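You operate a simulated robot arm through the tools that you are given. There is no shell and no other tool. Be economical: measure what you need, move in short steps, check, and stop when the job is done.

The job below is to be done with a simulated two-armed robot. You get a single attempt, and the scene is never put back.

JOB
Close the book cupboard door. Take the white tape and put it on the steel tray. Take the white tub from the bottom shelf of the tub rack and leave it on the grate under the chute. Push the right cabinet door shut. Fetch the blue rest card and set it on the small shelf by the dip pipe. Fetch the blue cup and set it in the grey tub. Fetch the green chalk box and set it on the white dish. Pull the lamp cupboard door open. Any order will do. Set down upright: white tub, blue rest card, green chalk box.

Only the result counts: the job must be done as asked and must still hold three seconds after the hand-in. Knocking over, shifting, dropping, spilling or breaking anything else fails it.

ROBOT AND FRAMES
Two 6-joint arms with two-finger parallel grippers on one trunk, on a base that drives. Base frame: it is fixed to the floor where the robot stands at the start and does not move with it; the origin is under the middle of the robot, x ahead of it, y to its left, z up. Lengths are in mm, angles in degrees, forces in N, time in s.
The left shoulder is at the start at [280, 185, 780], the right one opposite. With the tool pointing down near the work surface each hand reaches from about 200 to 740 mm from the robot's upright axis, wherever it stands, measured 20 degrees to its own side. Places, roughly: blue cup (7x7x9 cm) [-1300, -200, 800]; blue rest card [-1750, 250, 750]; book cupboard door [5300, -300, 400]; grate under the chute [5500, 8600, 400]; green chalk box [-1250, -500, 750]; grey tub (37x20x13 cm) [-200, 2300, 500]; lamp cupboard door [5900, -100, 400]; right cabinet door [-500, 3600, 1000]; small shelf by the dip pipe (12x13 cm) [620, 380, 620]; steel tray (25x13x3 cm) [1400, 5500, 800]; white dish (15x15x3 cm) [-1500, 100, 700]; white tape (6x6x3 cm) [5200, 2800, 1600]; white tub (19x16x17 cm) [4300, 8600, 200]. Payload 1.57 kg a hand.
Tool frame (each hand has its own): the origin (TCP) lies between the finger pads and is the grasp point; the fingertips stand 30 mm ahead of it; z points along the fingers, y is the line along which they close. The gripper opens to 80 mm. The fingers are 17 mm wide and 12 mm thick; the gripper's body (40 by 82 mm) begins 80 mm behind the TCP.
Orientation is that of the tool frame in the base frame, as [roll, pitch, yaw] about the fixed x, y, z axes, in that order (R = Rz(yaw) Ry(pitch) Rx(roll)). With the fingers straight down and closing along the base's y, the tool's x points along the base's -x, its y along +y and its z along -z.

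CONTROLS
- The arms move only by the tool jog_arm. It takes "left_moves", "right_moves" or both (then of equal length, played together; a hand with none holds still); each is one flat list of numbers, 6 for each row, row after row: the shift along the tool's x, y, z in units of 50 mm (1.0 is 50 mm), then the turn, a rotation vector about the tool's x, y, z in units of 6 degrees (1.0 is 6 degrees). In form: [dx, dy, dz, rx, ry, rz, dx, dy, dz, rx, ry, rz, ...]. A call has 1 to 12 rows; each row shifts and turns the commanded pose from where the row before left it, along the tool's axes as they then stand. "left_fingers" and "right_fingers" are, for a hand that has rows, the opening, from 0 (shut) to 1 (fully open), set as the call begins (left out, the last holds). A call with a number of a shift or a turn outside -1 to 1 is refused whole. Rows are played at 5 a second. More than 50 mm and 8.6 degrees between two rows, or a gripper value outside its range, and nothing of the call is played. Where a pose cannot be reached the arm comes as near as it can. A force on the tool above 40 N (or 10 N above the force at the start of the call, whichever is more), or a blocked arm, ends the call early, and 0.2 s more pass. The fingers move at their own pace (about 153 mm/s each) and stop on an object; they squeeze with about 24 N. The grip force told is the motor's: it shows also when the fingers shut on nothing. Time passes only in rows, and 0.2 s behind the last, so rows that do not move let the fingers close. The reply holds the time, the measured pose of the TCP, the force on the tool along the base axes, the opening and the grip force, in the units named above and with some noise, with the torque about the TCP (base axes, N m) and any sound that the robot's microphone picked up.
- Cameras (640 x 400 px; columns grow to the right, rows downward): "scene" is now at [245.6, 14.6, 1235.5]; the picture's right is [0.16, -0.99, 0.00], its down [-0.60, -0.10, -0.80] and it looks along [0.79, 0.13, -0.61] (base axes); focal length 269 px, centre (320, 200). "left" rides on the left gripper at [72, 7, -122] in its tool frame; the picture's right is [-0.09, 1.00, 0.00], its down [-0.84, -0.08, -0.54] and it looks along [-0.54, -0.05, 0.84] (tool axes); focal length 238 px, centre (320, 200). "right" rides on the right gripper at [72, -7, -122] in its tool frame; the picture's right is [0.09, 1.00, 0.00], its down [-0.84, 0.08, -0.54] and it looks along [-0.54, 0.05, 0.84] (tool axes); focal length 238 px, centre (320, 200). There is no depth. A picture from a camera that has moved, and an enlarged one, comes with that camera's place and axes in the base frame and with its lens.
- get_image(camera): a new picture of that camera. The clock stands still meanwhile.
- slide_trunk(by): slides the trunk up (or, below 0, down) by that many mm; the arms and the scene camera ride with it, the base frame stays. It gives what a move gives, with no picture.
- drive_base(legs): drives the robot by 1 to 6 legs, each [ahead, turn to the left] in mm and degrees, along the robot's own axes; the way and the turn of a leg run together, so that a leg with both is an arc; at most 1500 mm and 180 degrees a leg. The arms and the cameras ride along, it lands a little off, and it stops where it bumps. It gives what a move gives.
- turn_head(pan, tilt): turns the head with the scene camera to pan (to the left, within 86 degrees either way) and tilt (down, from -29 to 69), counted from straight ahead of the robot. It gives what a move gives.
- zoom(camera, box): a new picture of the part [left, top, right, bottom] of that camera's present view, enlarged. The clock stands still meanwhile.
- sign_off(): hands the job in; it is judged then, once.

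Go step by step. Nothing tells you exact positions but the pictures and the camera data: compare them with the known pose of the tool, close in by small moves and look again before you grip or let go. The budget is 196 turns and 172 pictures, counting those below and the enlarged ones. Unless the task says otherwise, let go and move clear before handing in.

The tools are called after "Call:" by a JSON object that holds its "name" and its "arguments". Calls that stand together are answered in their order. jog_arm: Moves the arms, as the interface text tells. Its arguments: {"type":"object","properties":{"left_moves":{"type":"array","items":{"type":"number"}},"left_fingers":{"type":"number"},"right_moves":{"type":"array","items":{"type":"number"}},"right_fingers":{"type":"number"}},"required":[]} The other tools are called the same way: slide_trunk (by) slides the trunk up or down; drive_base (legs) drives the base; turn_head (pan, tilt) turns the head that bears the scene camera; get_image (camera) takes a picture; zoom (camera, box) takes an enlarged picture of a part of a camera's view; sign_off () hands the job in.

At the start:

```text
time_s: 0.0
left_eef_pos: [551.3, 259.2, 484.1]
left_orientation: [180.0, 0.0, 180.0]
left_ft_force: [0.5, 0.0, 0.1]
left_wrist_torque: [0.03, 0.03, 0.01]
left_grip_width: 80.1
left_grip_force: 0.1
right_eef_pos: [563.7, -228.3, 583.1]
right_orientation: [180.0, 0.0, -180.0]
right_ft_force: [0.5, 0.1, -0.1]
right_wrist_torque: [0.0, 0.02, -0.05]
right_grip_width: 80.1
right_grip_force: 0.0
trunk travel left (down, up): [-475.0, 515.0]
robot x, y, heading: [2.0, -3.3, -0.0]
head pan, tilt: [9.1, 37.3]
```

scene: 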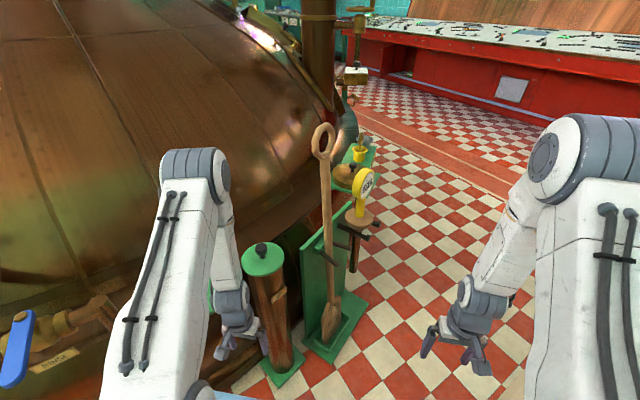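
right: 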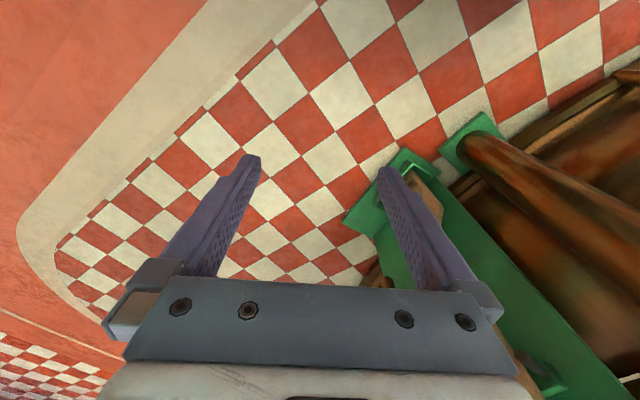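
left: 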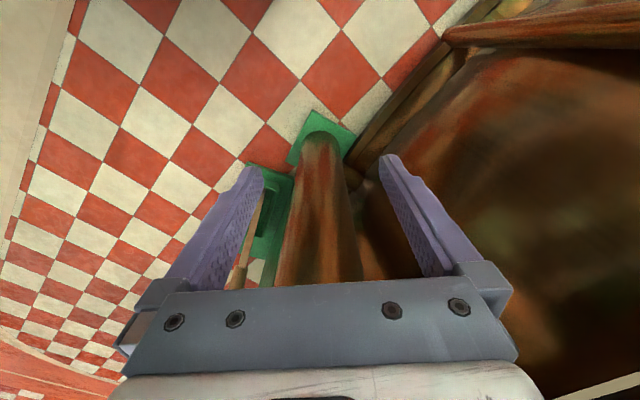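

I see a copper still with a green rack and pipe ahead. First I look around with the head to learn the free floor.

Call:
{"name": "turn_head", "arguments": {"pan": 40, "tilt": 45}}

Call:
{"name": "get_image", "arguments": {"camera": "scene"}}

Call:
{"name": "turn_head", "arguments": {"pan": -80, "tilt": 20}}

Call:
{"name": "get_image", "arguments": {"camera": "scene"}}

Call:
{"name": "turn_head", "arguments": {"pan": 86, "tilt": 20}}

Call:
{"name": "get_image", "arguments": {"camera": "scene"}}

```text
time_s: 1.0
left_eef_pos: [551.2, 260.4, 484.5]
left_orientation: [-180.0, 0.1, 179.9]
left_ft_force: [0.1, 0.1, -0.3]
left_wrist_torque: [0.02, -0.02, 0.03]
left_grip_width: 80.2
left_grip_force: 0.0
right_eef_pos: [564.9, -227.0, 582.5]
right_orientation: [-179.9, 0.0, -179.9]
right_ft_force: [-0.1, 0.0, 0.3]
right_wrist_torque: [0.0, 0.0, 0.02]
right_grip_width: 79.9
right_grip_force: 0.0
trunk travel left (down, up): [-475.0, 515.0]
robot x, y, heading: [2.0, 1.9, -0.0]
head pan, tilt: [40.0, 45.0]
```

```text
168 pictures are left
camera scene: at [222.3, 53.0, 1224.1], right [0.64, -0.77, 0.0], down [-0.54, -0.45, -0.71], along [0.54, 0.45, -0.71], focal length 269 px, centre (320, 200)
```

scene: 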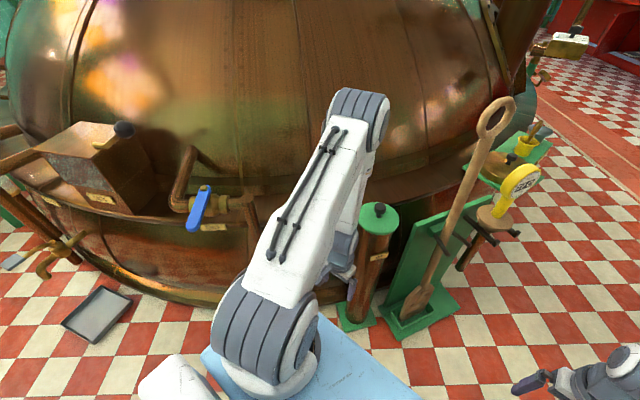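

```text
time_s: 3.0
left_eef_pos: [551.2, 259.0, 484.7]
left_orientation: [179.9, -0.1, 180.0]
left_ft_force: [-0.4, 0.6, 0.2]
left_wrist_torque: [0.0, -0.02, -0.03]
left_grip_width: 79.9
left_grip_force: 0.1
right_eef_pos: [566.1, -226.4, 582.5]
right_orientation: [-179.9, 0.0, -179.9]
right_ft_force: [0.2, -0.7, -1.0]
right_wrist_torque: [0.0, -0.02, -0.03]
right_grip_width: 80.0
right_grip_force: 0.1
trunk travel left (down, up): [-475.0, 515.0]
robot x, y, heading: [-0.5, -1.0, -0.0]
head pan, tilt: [-80.0, 20.0]
```

```text
167 pictures are left
camera scene: at [176.1, -90.9, 1262.8], right [-0.98, -0.17, 0.0], down [-0.06, 0.34, -0.94], along [0.16, -0.93, -0.34], focal length 269 px, centre (320, 200)
```

scene: 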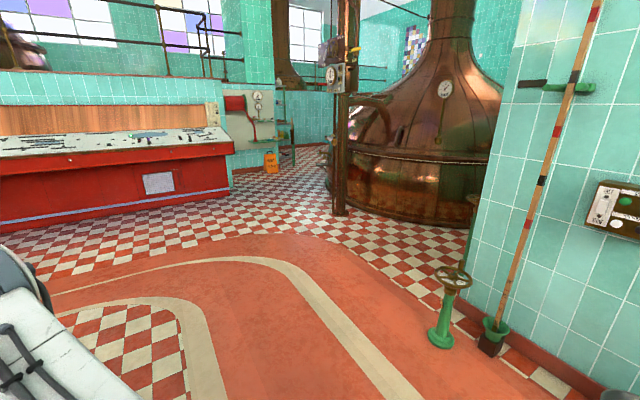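

```text
time_s: 5.5
left_eef_pos: [551.0, 260.1, 483.2]
left_orientation: [180.0, 0.0, 180.0]
left_ft_force: [0.0, 0.1, -0.6]
left_wrist_torque: [0.0, 0.0, -0.02]
left_grip_width: 80.0
left_grip_force: 0.1
right_eef_pos: [565.7, -226.4, 582.9]
right_orientation: [-179.9, 0.0, -180.0]
right_ft_force: [-0.1, -0.4, 0.4]
right_wrist_torque: [0.0, 0.01, -0.02]
right_grip_width: 80.0
right_grip_force: 0.1
trunk travel left (down, up): [-475.0, 515.0]
robot x, y, heading: [1.7, 1.5, 0.0]
head pan, tilt: [85.9, 20.0]
```

```text
166 pictures are left
camera scene: at [166.5, 93.7, 1262.8], right [1.0, -0.07, 0.0], down [-0.02, -0.34, -0.94], along [0.07, 0.94, -0.34], focal length 269 px, centre (320, 200)
```

scene: 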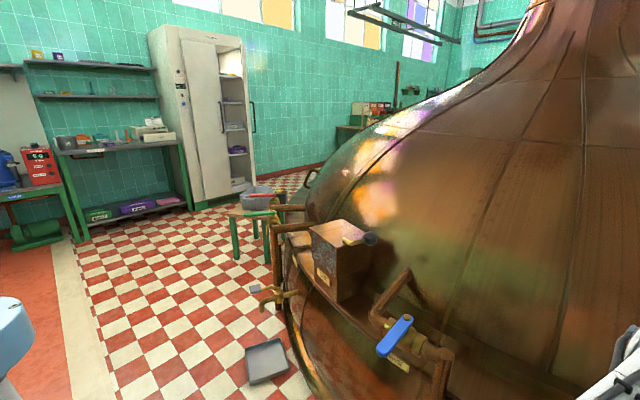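

The still fills the left front, free floor on the right; the cabinet and grey tub are to the left rear. I back off a little, then turn right to face the bench behind.

Call:
{"name": "drive_base", "arguments": {"legs": [[-250, 0], [0, -120]]}}

Call:
{"name": "turn_head", "arguments": {"pan": -50, "tilt": 30}}

Call:
{"name": "get_image", "arguments": {"camera": "scene"}}

```text
time_s: 12.4
left_eef_pos: [-316.8, -606.2, 485.4]
left_orientation: [-180.0, 0.1, 58.6]
left_ft_force: [-0.4, 0.4, 0.5]
left_wrist_torque: [0.03, 0.01, 0.0]
left_grip_width: 79.8
left_grip_force: 0.0
right_eef_pos: [-739.5, -364.6, 584.0]
right_orientation: [179.9, -0.1, 58.6]
right_ft_force: [0.4, 0.5, 0.6]
right_wrist_torque: [-0.02, -0.01, 0.0]
right_grip_width: 79.9
right_grip_force: 0.0
trunk travel left (down, up): [-475.0, 515.0]
robot x, y, heading: [-251.4, -0.1, -121.3]
head pan, tilt: [85.9, 20.0]
```

```text
time_s: 14.6
left_eef_pos: [-316.0, -605.9, 484.4]
left_orientation: [-180.0, 0.0, 58.7]
left_ft_force: [-0.2, -0.7, -1.0]
left_wrist_torque: [0.0, -0.01, 0.02]
left_grip_width: 79.8
left_grip_force: 0.0
right_eef_pos: [-738.8, -364.8, 583.1]
right_orientation: [180.0, -0.1, 58.6]
right_ft_force: [-0.4, 0.2, -0.1]
right_wrist_torque: [0.01, -0.02, -0.01]
right_grip_width: 80.0
right_grip_force: 0.0
trunk travel left (down, up): [-475.0, 515.0]
robot x, y, heading: [-249.8, -1.0, -121.4]
head pan, tilt: [-50.0, 30.0]
```

```text
165 pictures are left
camera scene: at [-423.2, -149.7, 1246.7], right [-0.15, 0.99, 0.0], down [0.49, 0.07, -0.87], along [-0.86, -0.13, -0.5], focal length 269 px, centre (320, 200)
```

scene: 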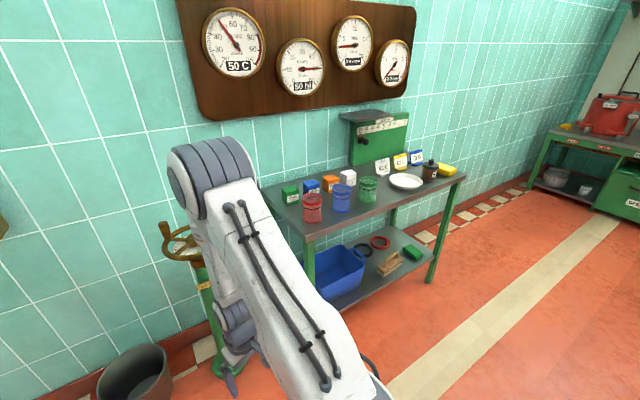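

The bench with chalk boxes, cups, cards and dish is in view. I zoom for detail.

Call:
{"name": "zoom", "arguments": {"camera": "scene", "box": [260, 100, 480, 237]}}

```text
2.91 times, centred on (370, 168) of scene
camera zoom: at [-423.2, -149.7, 1246.7], right [-0.15, 0.99, 0.0], down [0.49, 0.07, -0.87], along [-0.86, -0.13, -0.5], focal length 782 px, centre (174, 292)
```

zoom: 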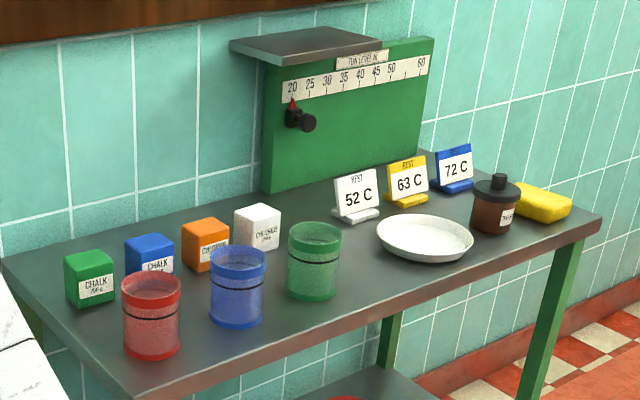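

Next I raise the trunk above the table's objects, bring the left hand to the same height, and turn to face the bench.

Call:
{"name": "slide_trunk", "arguments": {"by": 400}}

Call:
{"name": "jog_arm", "arguments": {"left_moves": [0, 0, -1, 0, 0, 0, 0, 0, -1, 0, 0, 0]}}

Call:
{"name": "drive_base", "arguments": {"legs": [[0, -59]]}}

Call:
{"name": "turn_head", "arguments": {"pan": 0, "tilt": 40}}

Call:
{"name": "get_image", "arguments": {"camera": "scene"}}

```text
time_s: 18.4
left_eef_pos: [-315.7, -605.0, 884.6]
left_orientation: [-179.9, 0.0, 58.6]
left_ft_force: [0.0, -0.4, 0.5]
left_wrist_torque: [0.01, -0.01, 0.03]
left_grip_width: 79.9
left_grip_force: 0.1
right_eef_pos: [-739.6, -363.8, 982.3]
right_orientation: [-179.9, 0.0, 58.6]
right_ft_force: [-0.6, 0.5, -0.7]
right_wrist_torque: [0.03, 0.01, 0.01]
right_grip_width: 79.9
right_grip_force: 0.1
trunk travel left (down, up): [-875.0, 115.0]
robot x, y, heading: [-249.1, -0.9, -121.4]
head pan, tilt: [-50.0, 30.0]
```

```text
time_s: 19.0
left_eef_pos: [-317.1, -605.1, 983.7]
left_orientation: [179.8, -0.1, 58.6]
left_ft_force: [-0.2, 0.0, 0.1]
left_wrist_torque: [0.01, -0.01, -0.01]
left_grip_width: 80.0
left_grip_force: 0.0
right_eef_pos: [-738.1, -364.2, 983.6]
right_orientation: [-180.0, 0.0, 58.6]
right_ft_force: [0.5, -0.7, -0.6]
right_wrist_torque: [-0.03, 0.02, 0.0]
right_grip_width: 80.0
right_grip_force: 0.1
trunk travel left (down, up): [-875.0, 115.0]
robot x, y, heading: [-247.5, -3.2, -121.3]
head pan, tilt: [-50.0, 30.0]
```

```text
time_s: 21.9
left_eef_pos: [-794.6, -270.8, 984.5]
left_orientation: [180.0, 0.1, 1.2]
left_ft_force: [0.3, 0.3, 0.3]
left_wrist_torque: [0.0, -0.01, 0.01]
left_grip_width: 79.9
left_grip_force: 0.0
right_eef_pos: [-820.3, 214.4, 982.3]
right_orientation: [-180.0, 0.0, 1.2]
right_ft_force: [-0.4, 0.0, 0.2]
right_wrist_torque: [0.01, 0.02, -0.01]
right_grip_width: 79.9
right_grip_force: 0.1
trunk travel left (down, up): [-875.0, 115.0]
robot x, y, heading: [-248.8, 3.0, -178.9]
head pan, tilt: [-50.0, 30.0]
```

```text
time_s: 23.1
left_eef_pos: [-795.6, -270.1, 984.7]
left_orientation: [-180.0, -0.1, 1.2]
left_ft_force: [0.2, -0.3, 1.0]
left_wrist_torque: [-0.03, 0.0, -0.02]
left_grip_width: 80.4
left_grip_force: 0.0
right_eef_pos: [-820.1, 215.1, 983.0]
right_orientation: [180.0, 0.0, 1.3]
right_ft_force: [0.5, -0.1, -1.1]
right_wrist_torque: [-0.01, -0.02, 0.0]
right_grip_width: 80.2
right_grip_force: 0.0
trunk travel left (down, up): [-875.0, 115.0]
robot x, y, heading: [-247.4, -1.7, -179.1]
head pan, tilt: [0.0, 40.0]
```

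```text
163 pictures are left
camera scene: at [-495.5, -4.4, 1631.4], right [-0.02, 1.0, 0.0], down [0.64, 0.01, -0.77], along [-0.77, -0.01, -0.64], focal length 269 px, centre (320, 200)
```

scene: 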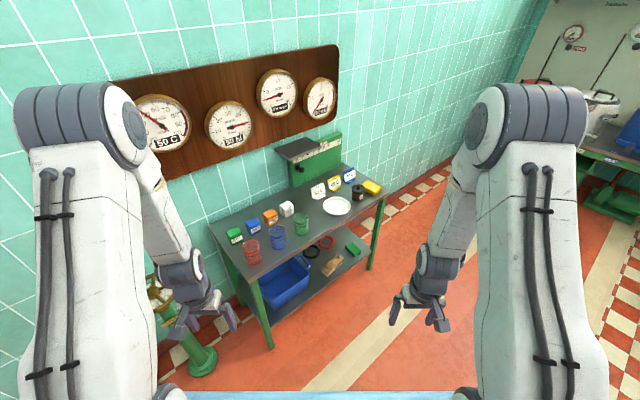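

Good view. Zoom on the bench to measure objects.

Call:
{"name": "zoom", "arguments": {"camera": "scene", "box": [200, 130, 392, 250]}}

```text
3.33 times, centred on (296, 190) of scene
camera zoom: at [-495.5, -4.4, 1631.4], right [-0.02, 1.0, 0.0], down [0.64, 0.01, -0.77], along [-0.77, -0.01, -0.64], focal length 897 px, centre (400, 233)
```

zoom: 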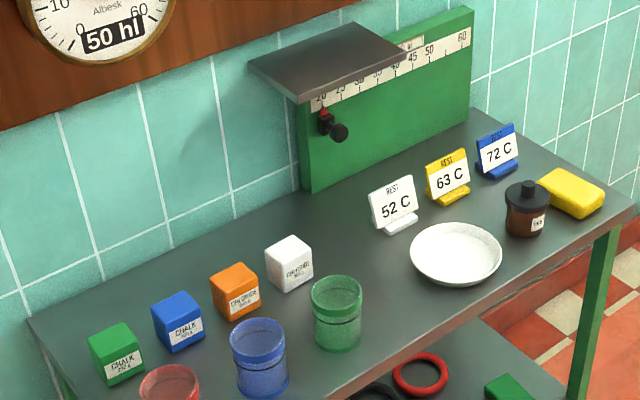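

The bench front faces diagonally (facing heading about -138°). I check my own footprint by looking down.

Call:
{"name": "turn_head", "arguments": {"pan": 0, "tilt": 69}}

Call:
{"name": "get_image", "arguments": {"camera": "scene"}}

```text
time_s: 24.0
left_eef_pos: [-796.1, -271.0, 985.2]
left_orientation: [180.0, 0.0, 1.2]
left_ft_force: [0.8, -0.1, -0.3]
left_wrist_torque: [0.03, -0.01, -0.01]
left_grip_width: 80.1
left_grip_force: 0.1
right_eef_pos: [-820.8, 215.4, 983.7]
right_orientation: [-179.9, -0.1, 1.2]
right_ft_force: [0.5, 1.3, -0.4]
right_wrist_torque: [0.01, -0.02, -0.03]
right_grip_width: 79.8
right_grip_force: 0.0
trunk travel left (down, up): [-875.0, 115.0]
robot x, y, heading: [-249.7, 3.9, -178.9]
head pan, tilt: [0.0, 68.8]
```

```text
161 pictures are left
camera scene: at [-466.4, -3.9, 1595.3], right [-0.02, 1.0, 0.0], down [0.93, 0.02, -0.36], along [-0.36, -0.01, -0.93], focal length 269 px, centre (320, 200)
```

scene: 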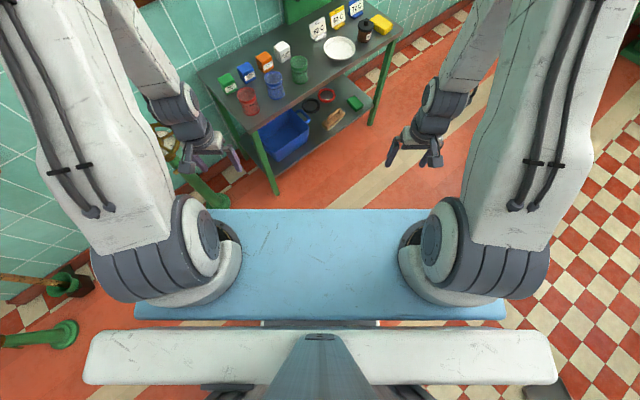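

The blue plate rides above the table, so there's room. Now I drive to stand squarely in front of the bench.

Call:
{"name": "drive_base", "arguments": {"legs": [[0, -14.4], [690, 0], [0, 55]]}}

Call:
{"name": "turn_head", "arguments": {"pan": 0, "tilt": 55}}

Call:
{"name": "get_image", "arguments": {"camera": "scene"}}

```text
time_s: 31.2
left_eef_pos: [-1152.7, -407.1, 984.2]
left_orientation: [-179.9, 0.1, 42.9]
left_ft_force: [-0.2, 0.5, -0.3]
left_wrist_torque: [-0.03, -0.01, -0.02]
left_grip_width: 80.1
left_grip_force: 0.0
right_eef_pos: [-1493.3, -61.0, 983.5]
right_orientation: [-180.0, 0.0, 43.0]
right_ft_force: [0.5, -0.1, -0.4]
right_wrist_torque: [-0.04, 0.0, 0.0]
right_grip_width: 80.2
right_grip_force: 0.1
trunk travel left (down, up): [-875.0, 115.0]
robot x, y, heading: [-925.6, 161.9, -137.1]
head pan, tilt: [0.0, 68.8]
```

```text
time_s: 31.9
left_eef_pos: [-1152.4, -406.8, 984.2]
left_orientation: [-180.0, 0.1, 43.0]
left_ft_force: [-0.5, 0.4, 0.2]
left_wrist_torque: [0.02, 0.0, -0.03]
left_grip_width: 80.0
left_grip_force: 0.0
right_eef_pos: [-1493.2, -60.9, 983.8]
right_orientation: [-180.0, 0.1, 42.9]
right_ft_force: [-0.8, -0.4, -0.2]
right_wrist_torque: [-0.01, 0.01, 0.0]
right_grip_width: 79.8
right_grip_force: 0.0
trunk travel left (down, up): [-875.0, 115.0]
robot x, y, heading: [-925.2, 158.3, -137.1]
head pan, tilt: [0.0, 55.0]
```

```text
160 pictures are left
camera scene: at [-1098.3, 4.2, 1610.6], right [-0.68, 0.73, 0.0], down [0.6, 0.56, -0.57], along [-0.42, -0.39, -0.82], focal length 269 px, centre (320, 200)
```

scene: 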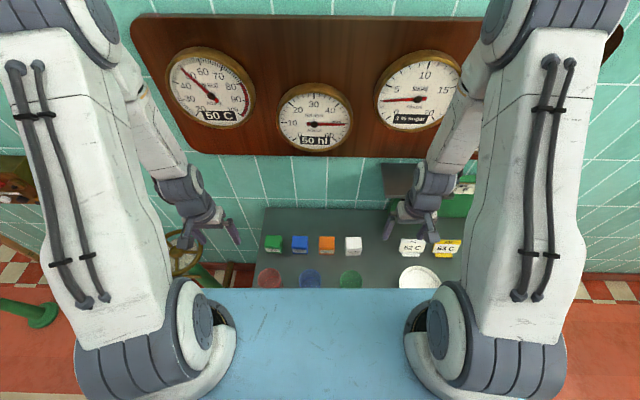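

Squared up well. Zoom for precise measuring.

Call:
{"name": "zoom", "arguments": {"camera": "scene", "box": [250, 190, 474, 330]}}

Call:
{"name": "get_image", "arguments": {"camera": "left"}}

Call:
{"name": "get_image", "arguments": {"camera": "right"}}

```text
2.86 times, centred on (362, 260) of scene
camera zoom: at [-1098.3, 4.2, 1610.6], right [-0.68, 0.73, 0.0], down [0.6, 0.56, -0.57], along [-0.42, -0.39, -0.82], focal length 768 px, centre (200, 29)
```

zoom: 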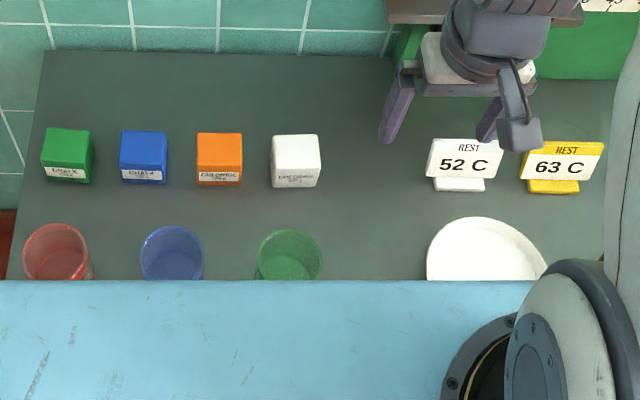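

```text
158 pictures are left
camera left: at [-1095.6, -362.8, 1106.5], right [0.61, -0.79, 0.0], down [-0.67, -0.51, 0.54], along [-0.43, -0.33, -0.84], focal length 238 px, centre (320, 200)
```

left: 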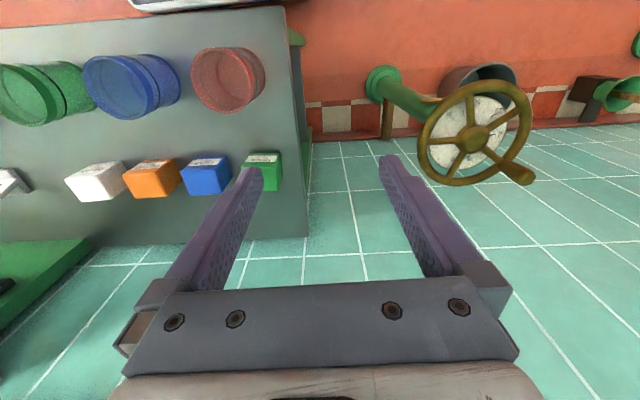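

```text
157 pictures are left
camera right: at [-1444.2, -7.6, 1104.9], right [0.74, -0.67, 0.0], down [-0.56, -0.63, 0.54], along [-0.36, -0.4, -0.84], focal length 238 px, centre (320, 200)
```

right: 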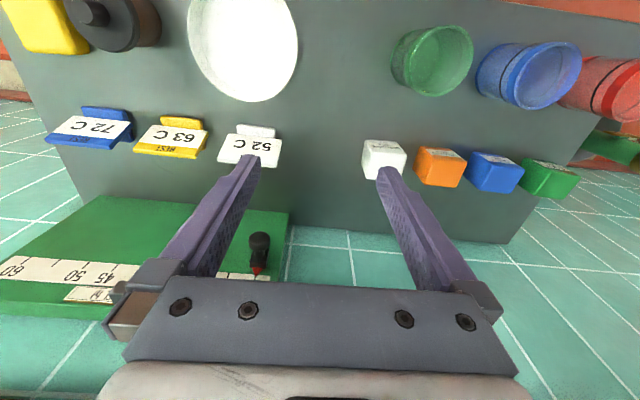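

I bring the left hand above the green chalk box, still about 50 mm clear of it.

Call:
{"name": "jog_arm", "arguments": {"left_moves": [-0.86, -1, 0, 0, 0, 0, -0.86, -1, 0, 0, 0, 0, 0, 0, 0.8, 0, 0, 0, 0, 0, 0.8, 0, 0, 0], "left_fingers": 1}}

Call:
{"name": "get_image", "arguments": {"camera": "left"}}

```text
refused: row 1 steps farther than a row can; nothing moved
```

```text
156 pictures are left
camera left: at [-1095.6, -362.8, 1106.5], right [0.61, -0.79, 0.0], down [-0.67, -0.51, 0.54], along [-0.43, -0.33, -0.84], focal length 238 px, centre (320, 200)
```

left: 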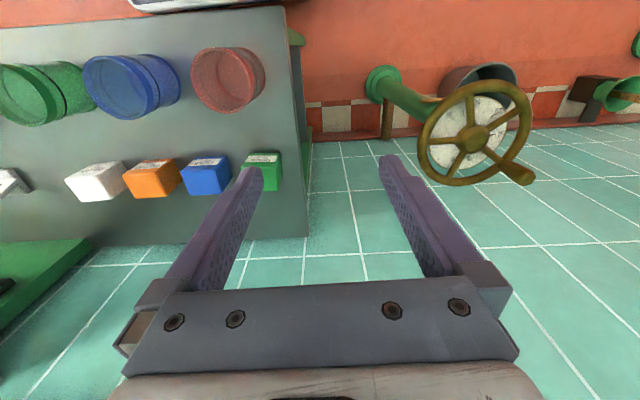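

Step norm is limited to 50 mm, so I split into more rows.

Call:
{"name": "jog_arm", "arguments": {"left_moves": [-0.57, -0.66, 0, 0, 0, 0, -0.57, -0.66, 0, 0, 0, 0, -0.57, -0.66, 0, 0, 0, 0, 0, 0, 0.8, 0, 0, 0, 0, 0, 0.8, 0, 0, 0], "left_fingers": 1}}

Call:
{"name": "get_image", "arguments": {"camera": "left"}}

```text
time_s: 33.1
left_eef_pos: [-1282.2, -393.9, 900.2]
left_orientation: [-179.9, -0.1, 43.0]
left_ft_force: [0.6, -0.7, -0.6]
left_wrist_torque: [0.01, 0.02, 0.02]
left_grip_width: 80.0
left_grip_force: 0.0
right_eef_pos: [-1492.3, -61.0, 984.5]
right_orientation: [-179.9, 0.0, 42.9]
right_ft_force: [0.0, 0.8, -0.4]
right_wrist_torque: [-0.04, 0.01, 0.01]
right_grip_width: 80.0
right_grip_force: 0.0
trunk travel left (down, up): [-875.0, 115.0]
robot x, y, heading: [-925.1, 160.8, -137.1]
head pan, tilt: [0.0, 55.0]
```

```text
155 pictures are left
camera left: at [-1224.6, -349.8, 1022.3], right [0.61, -0.79, 0.0], down [-0.67, -0.51, 0.54], along [-0.43, -0.33, -0.84], focal length 238 px, centre (320, 200)
```

left: 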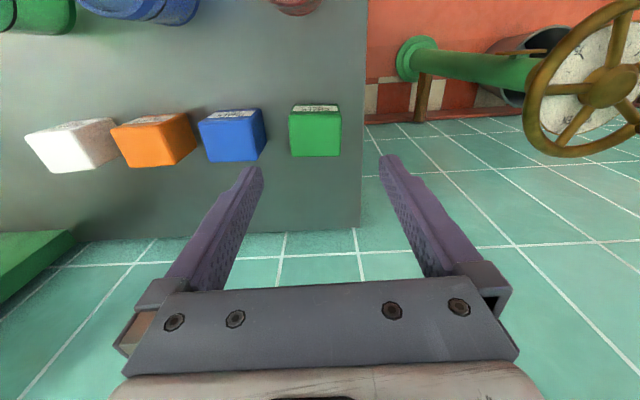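

Box is almost centred; I correct by a few mm, narrow the fingers a little because of the blue neighbour, and descend.

Call:
{"name": "jog_arm", "arguments": {"left_moves": [-0.15, -0.1, 0, 0, 0, 0, 0, 0, 0.9, 0, 0, 0, 0, 0, 0.7, 0, 0, 0], "left_fingers": 0.82}}

Call:
{"name": "get_image", "arguments": {"camera": "left"}}

```text
time_s: 34.0
left_eef_pos: [-1289.5, -394.7, 821.5]
left_orientation: [-180.0, 0.0, 43.0]
left_ft_force: [0.4, -0.2, -0.3]
left_wrist_torque: [0.03, 0.01, -0.04]
left_grip_width: 65.7
left_grip_force: 0.0
right_eef_pos: [-1493.2, -60.8, 984.0]
right_orientation: [-180.0, -0.1, 42.9]
right_ft_force: [-0.3, 0.2, 0.4]
right_wrist_torque: [-0.01, 0.02, -0.02]
right_grip_width: 79.9
right_grip_force: 0.0
trunk travel left (down, up): [-875.0, 115.0]
robot x, y, heading: [-924.1, 163.0, -137.2]
head pan, tilt: [0.0, 55.0]
```

```text
154 pictures are left
camera left: at [-1232.9, -350.4, 944.5], right [0.61, -0.79, 0.0], down [-0.67, -0.51, 0.54], along [-0.43, -0.33, -0.84], focal length 238 px, centre (320, 200)
```

left: 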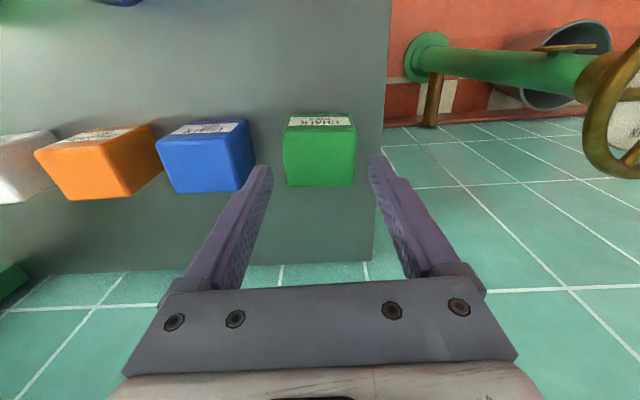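

Well aligned. Descend and close.

Call:
{"name": "jog_arm", "arguments": {"left_moves": [0, 0, 0.6, 0, 0, 0, 0, 0, 0.6, 0, 0, 0]}}

Call:
{"name": "jog_arm", "arguments": {"left_moves": [0, 0, 0, 0, 0, 0, 0, 0, 0, 0, 0, 0], "left_fingers": 0}}

Call:
{"name": "get_image", "arguments": {"camera": "left"}}

```text
time_s: 34.5
left_eef_pos: [-1291.3, -393.1, 763.1]
left_orientation: [-179.9, 0.0, 42.9]
left_ft_force: [-0.4, -0.7, -0.7]
left_wrist_torque: [0.04, 0.0, 0.0]
left_grip_width: 65.6
left_grip_force: 0.0
right_eef_pos: [-1492.9, -60.9, 983.8]
right_orientation: [180.0, 0.0, 42.9]
right_ft_force: [0.2, -0.6, -0.5]
right_wrist_torque: [0.01, -0.02, 0.03]
right_grip_width: 79.8
right_grip_force: 0.1
trunk travel left (down, up): [-875.0, 115.0]
robot x, y, heading: [-929.3, 162.2, -136.8]
head pan, tilt: [0.0, 55.0]
```

```text
time_s: 35.1
left_eef_pos: [-1292.0, -392.4, 763.5]
left_orientation: [180.0, 0.0, 42.9]
left_ft_force: [-1.6, 0.9, 2.6]
left_wrist_torque: [0.09, 0.18, -0.01]
left_grip_width: 56.1
left_grip_force: 24.3
right_eef_pos: [-1492.4, -61.2, 983.1]
right_orientation: [-179.9, 0.0, 42.9]
right_ft_force: [0.0, -0.4, -0.4]
right_wrist_torque: [0.0, 0.01, -0.02]
right_grip_width: 80.1
right_grip_force: 0.1
trunk travel left (down, up): [-875.0, 115.0]
robot x, y, heading: [-928.0, 162.2, -137.0]
head pan, tilt: [0.0, 55.0]
```

```text
153 pictures are left
camera left: at [-1234.3, -349.3, 885.9], right [0.61, -0.79, 0.0], down [-0.67, -0.51, 0.54], along [-0.43, -0.33, -0.84], focal length 238 px, centre (320, 200)
```

left: 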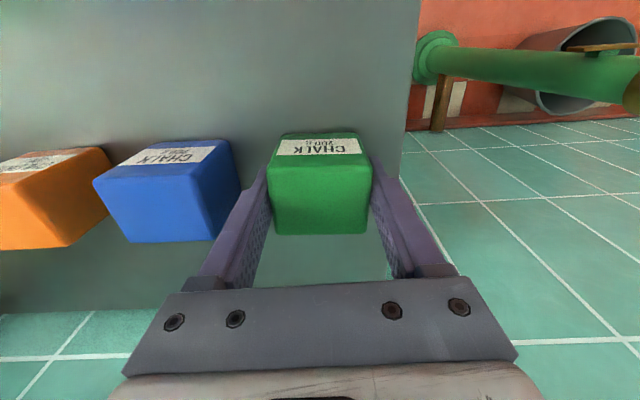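

Box gripped. I lift it aside and bring the right hand over the blue cup.

Call:
{"name": "jog_arm", "arguments": {"left_moves": [0, 0, -1, 0, 0, 0, 0, 0, -1, 0, 0, 0, 0, 0, -1, 0, 0, 0, 0, 1, 0, 0, 0, 0, 0, 1, 0, 0, 0, 0, 0, 0, 0, 0, 0, 0, 0, 0, 0, 0, 0, 0, 0, 0, 0, 0, 0, 0], "right_moves": [0, 0, 0, 0, 0, 0, 0.22, 0.837, 0, 0, 0, 0, 0.22, 0.837, 0, 0, 0, 0, 0.22, 0.837, 0, 0, 0, 0, 0.22, 0.837, 0, 0, 0, 0, 0.22, 0.837, 0, 0, 0, 0, 0.22, 0.837, 0, 0, 0, 0, 0, 0, 0.7, 0, 0, 0]}}

Call:
{"name": "get_image", "arguments": {"camera": "right"}}

Call:
{"name": "get_image", "arguments": {"camera": "left"}}

```text
time_s: 37.0
left_eef_pos: [-1223.2, -466.6, 915.4]
left_orientation: [179.9, 0.1, 42.9]
left_ft_force: [1.1, 0.0, -2.2]
left_wrist_torque: [0.01, 0.0, 0.02]
left_grip_width: 56.0
left_grip_force: 24.0
right_eef_pos: [-1271.5, -200.2, 948.4]
right_orientation: [180.0, -0.1, 42.9]
right_ft_force: [0.3, 0.3, 0.4]
right_wrist_torque: [0.01, 0.0, -0.01]
right_grip_width: 79.9
right_grip_force: 0.1
trunk travel left (down, up): [-875.0, 115.0]
robot x, y, heading: [-928.8, 162.6, -137.1]
head pan, tilt: [0.0, 55.0]
```

```text
152 pictures are left
camera right: at [-1222.6, -146.2, 1070.4], right [0.74, -0.67, 0.0], down [-0.56, -0.63, 0.54], along [-0.36, -0.4, -0.84], focal length 238 px, centre (320, 200)
```

right: 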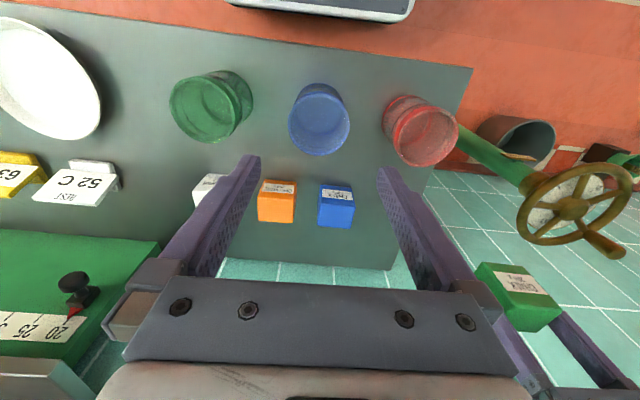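

```text
151 pictures are left
camera left: at [-1165.3, -424.1, 1036.9], right [0.61, -0.79, 0.0], down [-0.67, -0.51, 0.54], along [-0.43, -0.33, -0.84], focal length 238 px, centre (320, 200)
```

left: 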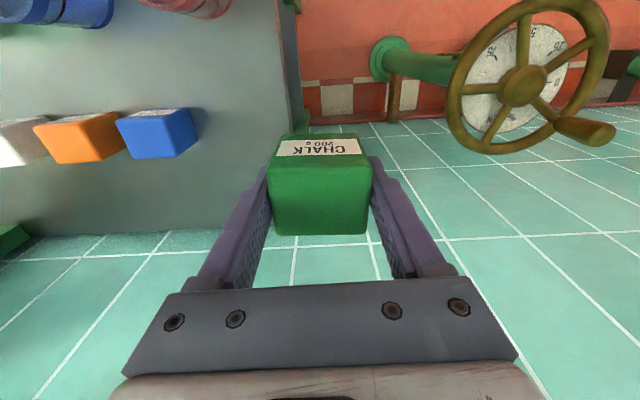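

Blue cup is practically centred under the right hand. Descend to just above the rim and check.

Call:
{"name": "jog_arm", "arguments": {"right_moves": [0.03, -0.02, 0.8, 0, 0, 0, 0, 0, 0.8, 0, 0, 0]}}

Call:
{"name": "get_image", "arguments": {"camera": "right"}}

```text
time_s: 37.5
left_eef_pos: [-1222.2, -467.9, 915.1]
left_orientation: [-179.9, -0.1, 43.0]
left_ft_force: [0.3, -0.3, -2.0]
left_wrist_torque: [-0.01, -0.01, 0.0]
left_grip_width: 56.0
left_grip_force: 24.8
right_eef_pos: [-1272.7, -199.1, 867.4]
right_orientation: [-180.0, 0.1, 42.9]
right_ft_force: [0.2, 0.1, 0.1]
right_wrist_torque: [-0.02, 0.01, 0.03]
right_grip_width: 80.1
right_grip_force: 0.1
trunk travel left (down, up): [-875.0, 115.0]
robot x, y, heading: [-927.6, 161.7, -137.1]
head pan, tilt: [0.0, 55.0]
```

```text
150 pictures are left
camera right: at [-1224.5, -145.8, 989.7], right [0.75, -0.67, 0.0], down [-0.56, -0.63, 0.54], along [-0.36, -0.4, -0.84], focal length 238 px, centre (320, 200)
```

right: 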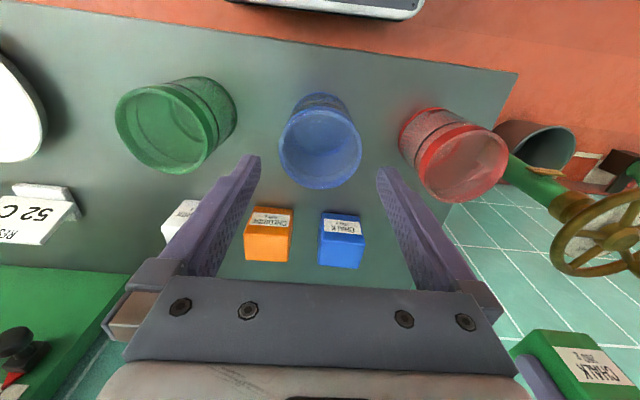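

Centred laterally; shift 6 mm toward me, descend, and close.

Call:
{"name": "jog_arm", "arguments": {"right_moves": [0.13, 0, 0, 0, 0, 0, 0, 0, 0.6, 0, 0, 0, 0, 0, 0.6, 0, 0, 0, 0, 0, 0.55, 0, 0, 0], "right_fingers": 0.95}}

Call:
{"name": "get_image", "arguments": {"camera": "right"}}

```text
time_s: 38.5
left_eef_pos: [-1222.9, -468.0, 915.4]
left_orientation: [180.0, 0.0, 43.0]
left_ft_force: [0.9, 0.0, -2.4]
left_wrist_torque: [-0.01, 0.01, 0.01]
left_grip_width: 55.9
left_grip_force: 23.7
right_eef_pos: [-1269.2, -194.2, 781.1]
right_orientation: [-180.0, -0.1, 42.8]
right_ft_force: [-0.9, 0.3, -1.3]
right_wrist_torque: [0.01, 0.0, 0.0]
right_grip_width: 76.1
right_grip_force: 0.1
trunk travel left (down, up): [-875.0, 115.0]
robot x, y, heading: [-924.9, 162.6, -137.0]
head pan, tilt: [0.0, 55.0]
```

```text
149 pictures are left
camera right: at [-1220.6, -141.2, 902.2], right [0.75, -0.67, 0.0], down [-0.56, -0.63, 0.54], along [-0.36, -0.4, -0.84], focal length 238 px, centre (320, 200)
```

right: 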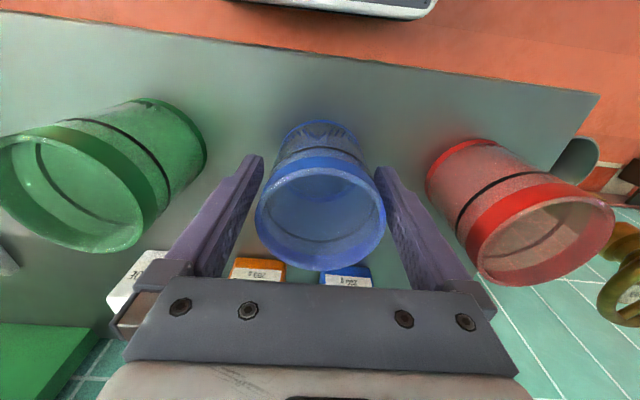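

The fingers straddle the cup. Close and lift.

Call:
{"name": "jog_arm", "arguments": {"right_moves": [0, 0, 0, 0, 0, 0, 0, 0, 0, 0, 0, 0, 0, 0, -0.3, 0, 0, 0], "right_fingers": 0}}

Call:
{"name": "get_image", "arguments": {"camera": "right"}}

```text
time_s: 39.4
left_eef_pos: [-1223.6, -468.1, 914.7]
left_orientation: [-180.0, 0.1, 43.0]
left_ft_force: [-0.1, 1.0, -2.5]
left_wrist_torque: [0.0, 0.01, -0.02]
left_grip_width: 55.8
left_grip_force: 24.0
right_eef_pos: [-1267.3, -194.5, 797.7]
right_orientation: [-180.0, -0.1, 42.9]
right_ft_force: [-0.5, 1.0, -1.1]
right_wrist_torque: [-0.01, 0.02, 0.03]
right_grip_width: 64.5
right_grip_force: 24.2
trunk travel left (down, up): [-875.0, 115.0]
robot x, y, heading: [-927.1, 162.2, -136.9]
head pan, tilt: [0.0, 55.0]
```

```text
148 pictures are left
camera right: at [-1219.8, -140.8, 918.1], right [0.75, -0.67, 0.0], down [-0.56, -0.63, 0.54], along [-0.36, -0.4, -0.84], focal length 238 px, centre (320, 200)
```

right: 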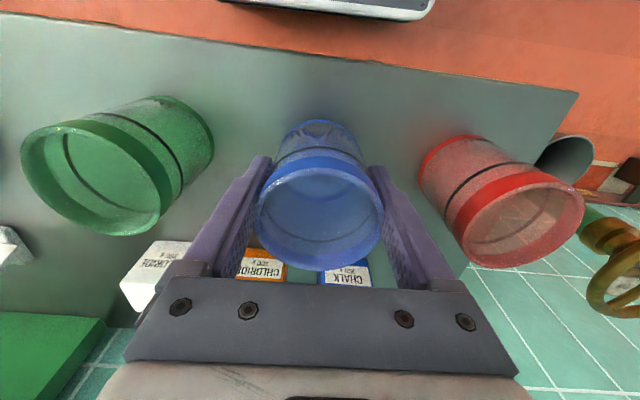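

Cup held. Lift it, retract both hands, then shift the base along the bench to the right.

Call:
{"name": "jog_arm", "arguments": {"left_moves": [0, 0, 0, 0, 0, 0, 0, 0, 0, 0, 0, 0, 0, 0, 0, 0, 0, 0, 1, 0, 0, 0, 0, 0, 1, 0, 0, 0, 0, 0, 1, 0, 0, 0, 0, 0, 1, 0, 0, 0, 0, 0], "right_moves": [0, 0, -1, 0, 0, 0, 0, 0, -1, 0, 0, 0, 0, 0, -1, 0, 0, 0, 0.1, -0.9, -0.2, 0, 0, 0, 0, -0.9, 0, 0, 0, 0, 0, -0.9, 0, 0, 0, 0, 0, -0.9, 0, 0, 0, 0]}}

Call:
{"name": "drive_base", "arguments": {"legs": [[0, -91.5], [447, 0], [0, 90]]}}

Call:
{"name": "get_image", "arguments": {"camera": "scene"}}

Call:
{"name": "get_image", "arguments": {"camera": "left"}}

```text
time_s: 41.0
left_eef_pos: [-1080.7, -345.1, 901.3]
left_orientation: [-179.9, -0.1, 42.9]
left_ft_force: [1.0, 0.6, -1.2]
left_wrist_torque: [0.03, 0.0, 0.0]
left_grip_width: 55.8
left_grip_force: 24.6
left hand out of reach, approached as far as the arm can: row 7
right_eef_pos: [-1391.9, -73.7, 948.5]
right_orientation: [-180.0, -0.1, 42.9]
right_ft_force: [0.5, 0.0, -0.8]
right_wrist_torque: [-0.01, -0.03, 0.01]
right_grip_width: 64.1
right_grip_force: 23.9
right hand out of reach, approached as far as the arm can: row 6, 7
trunk travel left (down, up): [-875.0, 115.0]
robot x, y, heading: [-926.2, 161.9, -137.1]
head pan, tilt: [0.0, 55.0]
```

```text
time_s: 51.4
left_eef_pos: [-1389.8, -2.7, 901.8]
left_orientation: [-179.9, -0.2, 40.4]
left_ft_force: [-1.1, -0.3, -1.9]
left_wrist_torque: [-0.02, 0.0, 0.0]
left_grip_width: 55.4
left_grip_force: 23.8
right_eef_pos: [-1688.6, 281.6, 948.7]
right_orientation: [-179.9, -0.1, 40.4]
right_ft_force: [-0.7, -0.3, -0.3]
right_wrist_torque: [0.0, -0.01, -0.01]
right_grip_width: 63.5
right_grip_force: 24.0
trunk travel left (down, up): [-875.0, 115.0]
robot x, y, heading: [-1211.8, 498.7, -139.5]
head pan, tilt: [0.0, 55.0]
```

```text
147 pictures are left
camera scene: at [-1391.3, 347.0, 1610.7], right [-0.65, 0.76, 0.0], down [0.62, 0.53, -0.57], along [-0.44, -0.37, -0.82], focal length 269 px, centre (320, 200)
```

scene: 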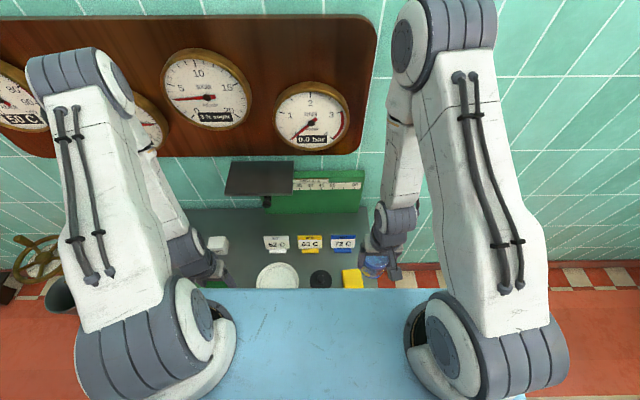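

```text
146 pictures are left
camera left: at [-1331.2, 38.4, 1024.1], right [0.57, -0.82, 0.0], down [-0.69, -0.48, 0.54], along [-0.44, -0.31, -0.84], focal length 238 px, centre (320, 200)
```

left: 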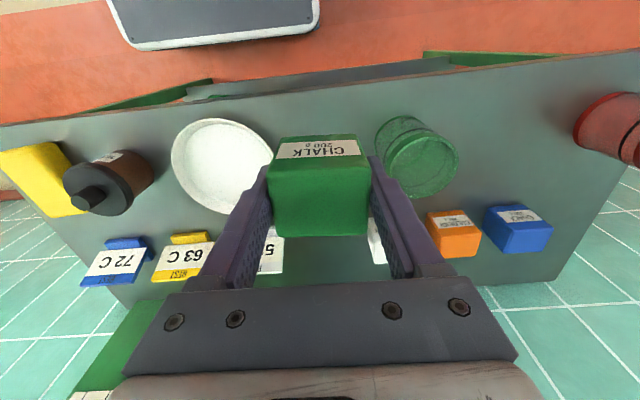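

Dish at about (-1517, 67). Move the box above it and look.

Call:
{"name": "jog_arm", "arguments": {"left_moves": [-0.34, -0.907, 0, 0, 0, 0, -0.34, -0.907, 0, 0, 0, 0, -0.34, -0.907, 0, 0, 0, 0, 0, 0, 0.8, 0, 0, 0]}}

Call:
{"name": "get_image", "arguments": {"camera": "left"}}

Call:
{"name": "get_image", "arguments": {"camera": "scene"}}

```text
time_s: 52.4
left_eef_pos: [-1517.4, 70.3, 860.6]
left_orientation: [-180.0, -0.1, 40.4]
left_ft_force: [0.2, -0.1, -2.3]
left_wrist_torque: [-0.05, 0.02, 0.0]
left_grip_width: 55.4
left_grip_force: 23.7
right_eef_pos: [-1688.5, 282.4, 949.3]
right_orientation: [180.0, -0.1, 40.3]
right_ft_force: [0.2, -0.5, -0.3]
right_wrist_torque: [-0.02, 0.03, 0.0]
right_grip_width: 63.5
right_grip_force: 23.5
trunk travel left (down, up): [-875.0, 115.0]
robot x, y, heading: [-1211.7, 490.8, -139.5]
head pan, tilt: [0.0, 55.0]
```

```text
145 pictures are left
camera left: at [-1458.5, 112.4, 982.5], right [0.58, -0.82, 0.0], down [-0.69, -0.48, 0.54], along [-0.44, -0.31, -0.84], focal length 238 px, centre (320, 200)
```

left: 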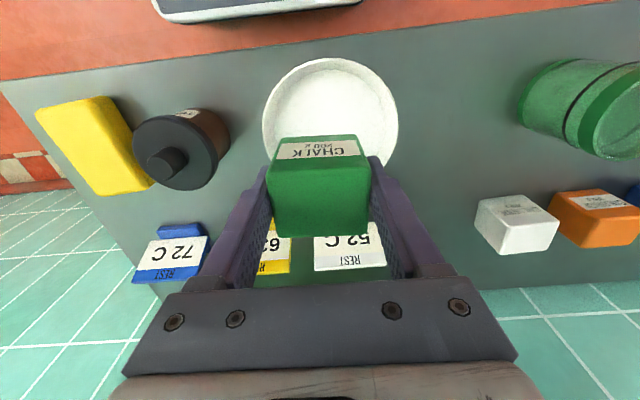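

```text
144 pictures are left
camera scene: at [-1391.2, 347.7, 1610.8], right [-0.65, 0.76, 0.0], down [0.62, 0.53, -0.57], along [-0.44, -0.37, -0.82], focal length 269 px, centre (320, 200)
```

scene: 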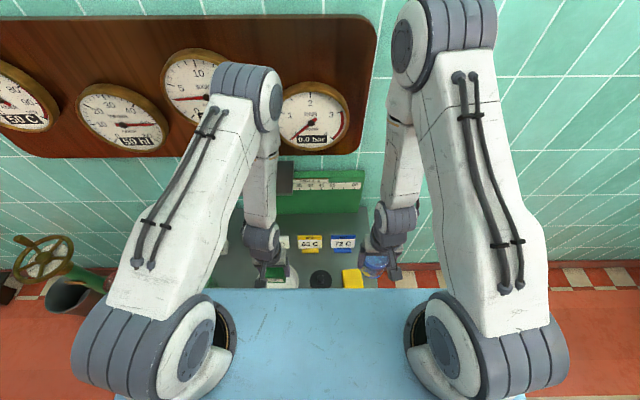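

Dish centre looks about 10 mm toward me and 10 mm left. Correct and lower partway.

Call:
{"name": "jog_arm", "arguments": {"left_moves": [0.16, 0.2, 0, 0, 0, 0, 0, 0, 0.8, 0, 0, 0]}}

Call:
{"name": "get_image", "arguments": {"camera": "left"}}

```text
time_s: 53.0
left_eef_pos: [-1503.9, 68.0, 821.4]
left_orientation: [180.0, -0.2, 40.5]
left_ft_force: [0.7, 0.1, -1.8]
left_wrist_torque: [0.03, -0.01, 0.01]
left_grip_width: 55.5
left_grip_force: 24.3
right_eef_pos: [-1686.5, 281.6, 949.5]
right_orientation: [179.9, -0.1, 40.5]
right_ft_force: [0.6, -0.3, 0.2]
right_wrist_torque: [-0.03, 0.02, 0.0]
right_grip_width: 63.6
right_grip_force: 24.2
trunk travel left (down, up): [-875.0, 115.0]
robot x, y, heading: [-1213.7, 497.6, -139.8]
head pan, tilt: [0.0, 55.0]
```

```text
143 pictures are left
camera left: at [-1445.4, 109.1, 944.1], right [0.57, -0.82, 0.0], down [-0.69, -0.48, 0.54], along [-0.44, -0.31, -0.84], focal length 238 px, centre (320, 200)
```

left: 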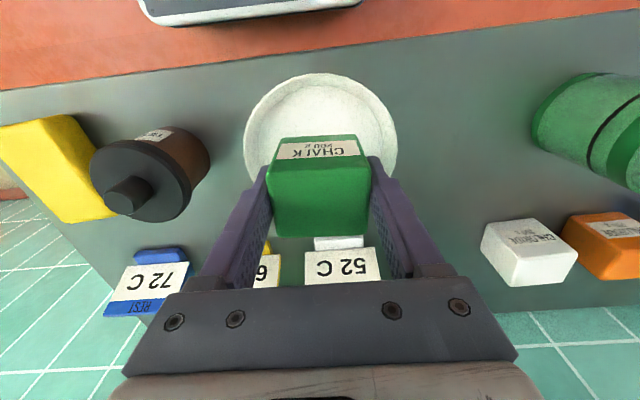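

Lateral is exact; move 11 mm away from me, then lower toward the dish.

Call:
{"name": "jog_arm", "arguments": {"left_moves": [-0.22, 0, 0, 0, 0, 0, 0, 0, 0.6, 0, 0, 0, 0, 0, 0.1, 0, 0, 0]}}

Call:
{"name": "get_image", "arguments": {"camera": "left"}}

Call:
{"name": "zoom", "arguments": {"camera": "scene", "box": [230, 220, 390, 320]}}

```text
time_s: 53.8
left_eef_pos: [-1510.9, 60.7, 788.4]
left_orientation: [-180.0, -0.2, 40.5]
left_ft_force: [0.4, -0.7, -2.2]
left_wrist_torque: [0.02, -0.08, -0.01]
left_grip_width: 55.3
left_grip_force: 24.1
right_eef_pos: [-1688.2, 280.8, 948.5]
right_orientation: [180.0, -0.1, 40.5]
right_ft_force: [0.8, 0.0, 0.1]
right_wrist_torque: [0.0, 0.0, -0.03]
right_grip_width: 63.3
right_grip_force: 23.3
trunk travel left (down, up): [-875.0, 115.0]
robot x, y, heading: [-1217.8, 496.3, -139.6]
head pan, tilt: [0.0, 55.0]
```

```text
142 pictures are left
camera left: at [-1452.8, 102.1, 909.4], right [0.57, -0.82, 0.0], down [-0.69, -0.48, 0.54], along [-0.44, -0.31, -0.84], focal length 238 px, centre (320, 200)
```

left: 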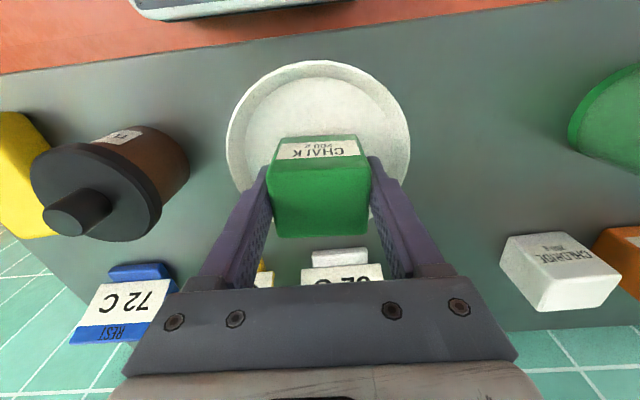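

```text
4.00 times, centred on (310, 270) of scene
camera zoom: at [-1391.4, 346.9, 1610.7], right [-0.65, 0.76, 0.0], down [0.62, 0.53, -0.57], along [-0.44, -0.37, -0.82], focal length 1076 px, centre (360, -80)
```

zoom: 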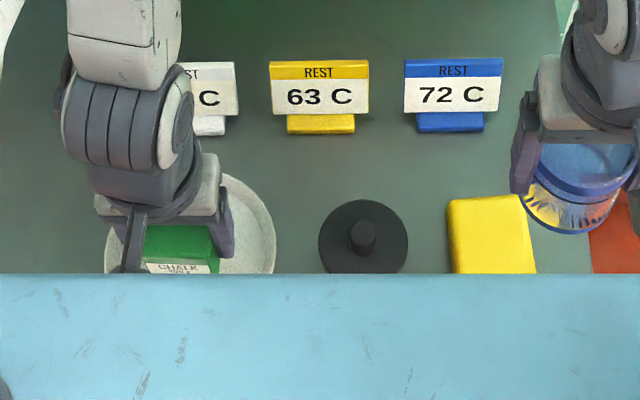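

Close to centred. Lower in small steps watching force.

Call:
{"name": "jog_arm", "arguments": {"left_moves": [-0.06, 0, 0.24, 0, 0, 0]}}

Call:
{"name": "jog_arm", "arguments": {"left_moves": [0, 0, 0.08, 0, 0, 0]}}

Call:
{"name": "zoom", "arguments": {"camera": "left", "box": [200, 40, 440, 260]}}

```text
time_s: 54.2
left_eef_pos: [-1514.8, 59.1, 775.0]
left_orientation: [-179.9, -0.2, 40.4]
left_ft_force: [0.7, -0.3, -1.8]
left_wrist_torque: [0.01, -0.03, -0.04]
left_grip_width: 55.1
left_grip_force: 24.0
right_eef_pos: [-1687.9, 282.8, 949.8]
right_orientation: [-180.0, -0.2, 40.4]
right_ft_force: [-0.6, -0.4, 0.5]
right_wrist_torque: [0.01, -0.01, -0.04]
right_grip_width: 63.5
right_grip_force: 23.8
trunk travel left (down, up): [-875.0, 115.0]
robot x, y, heading: [-1213.1, 497.5, -139.6]
head pan, tilt: [0.0, 55.0]
```

```text
time_s: 54.6
left_eef_pos: [-1514.3, 59.2, 770.7]
left_orientation: [-179.9, -0.1, 40.4]
left_ft_force: [-0.5, 0.1, -2.3]
left_wrist_torque: [0.0, -0.01, 0.0]
left_grip_width: 55.4
left_grip_force: 24.1
right_eef_pos: [-1687.8, 282.8, 949.5]
right_orientation: [180.0, -0.1, 40.4]
right_ft_force: [-1.5, -0.4, -1.7]
right_wrist_torque: [0.0, -0.03, 0.03]
right_grip_width: 63.3
right_grip_force: 24.4
trunk travel left (down, up): [-875.0, 115.0]
robot x, y, heading: [-1214.9, 495.1, -139.4]
head pan, tilt: [0.0, 55.0]
```

```text
1.82 times, centred on (320, 150) of left
camera zoom: at [-1455.8, 99.3, 892.8], right [0.57, -0.82, 0.0], down [-0.69, -0.48, 0.54], along [-0.44, -0.31, -0.84], focal length 433 px, centre (320, 291)
```

zoom: 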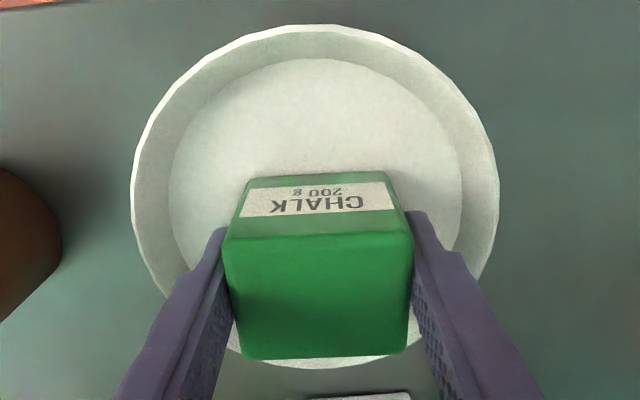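

Box fits on the dish floor; shift it 6 mm toward me and keep lowering.

Call:
{"name": "jog_arm", "arguments": {"left_moves": [0.13, 0, 0, 0, 0, 0, 0, 0, 0.06, 0, 0, 0]}}

Call:
{"name": "jog_arm", "arguments": {"left_moves": [0, 0, 0.06, 0, 0, 0]}}

Call:
{"name": "jog_arm", "arguments": {"left_moves": [0, 0, 0.06, 0, 0, 0]}}

```text
time_s: 55.2
left_eef_pos: [-1510.4, 62.1, 768.9]
left_orientation: [-179.9, -0.1, 40.4]
left_ft_force: [2.0, -1.4, 13.1]
left_wrist_torque: [-0.24, 0.11, -0.05]
left_grip_width: 55.3
left_grip_force: 24.1
right_eef_pos: [-1688.1, 282.5, 948.6]
right_orientation: [180.0, -0.1, 40.4]
right_ft_force: [-0.1, 0.6, -0.3]
right_wrist_torque: [0.01, 0.0, -0.02]
right_grip_width: 63.2
right_grip_force: 24.2
trunk travel left (down, up): [-875.0, 115.0]
robot x, y, heading: [-1212.0, 495.6, -139.6]
head pan, tilt: [0.0, 55.0]
```

```text
time_s: 55.6
left_eef_pos: [-1509.9, 61.8, 766.9]
left_orientation: [-179.9, -0.1, 40.4]
left_ft_force: [1.0, -0.7, 20.9]
left_wrist_torque: [-0.07, -0.04, -0.13]
left_grip_width: 54.8
left_grip_force: 24.1
right_eef_pos: [-1688.3, 282.8, 948.4]
right_orientation: [180.0, -0.1, 40.4]
right_ft_force: [0.4, -0.5, -1.2]
right_wrist_torque: [-0.04, -0.04, 0.03]
right_grip_width: 63.0
right_grip_force: 24.0
trunk travel left (down, up): [-875.0, 115.0]
robot x, y, heading: [-1210.5, 497.0, -139.7]
head pan, tilt: [0.0, 55.0]
```

```text
time_s: 56.0
left_eef_pos: [-1508.8, 62.1, 762.9]
left_orientation: [-180.0, -0.2, 40.4]
left_ft_force: [1.0, -1.5, 21.2]
left_wrist_torque: [-0.05, -0.02, 0.01]
left_grip_width: 54.7
left_grip_force: 24.3
right_eef_pos: [-1687.0, 282.0, 949.3]
right_orientation: [-180.0, -0.1, 40.4]
right_ft_force: [-0.5, 0.0, -0.1]
right_wrist_torque: [0.01, 0.03, 0.0]
right_grip_width: 63.3
right_grip_force: 23.9
trunk travel left (down, up): [-875.0, 115.0]
robot x, y, heading: [-1215.2, 498.1, -139.5]
head pan, tilt: [0.0, 55.0]
```

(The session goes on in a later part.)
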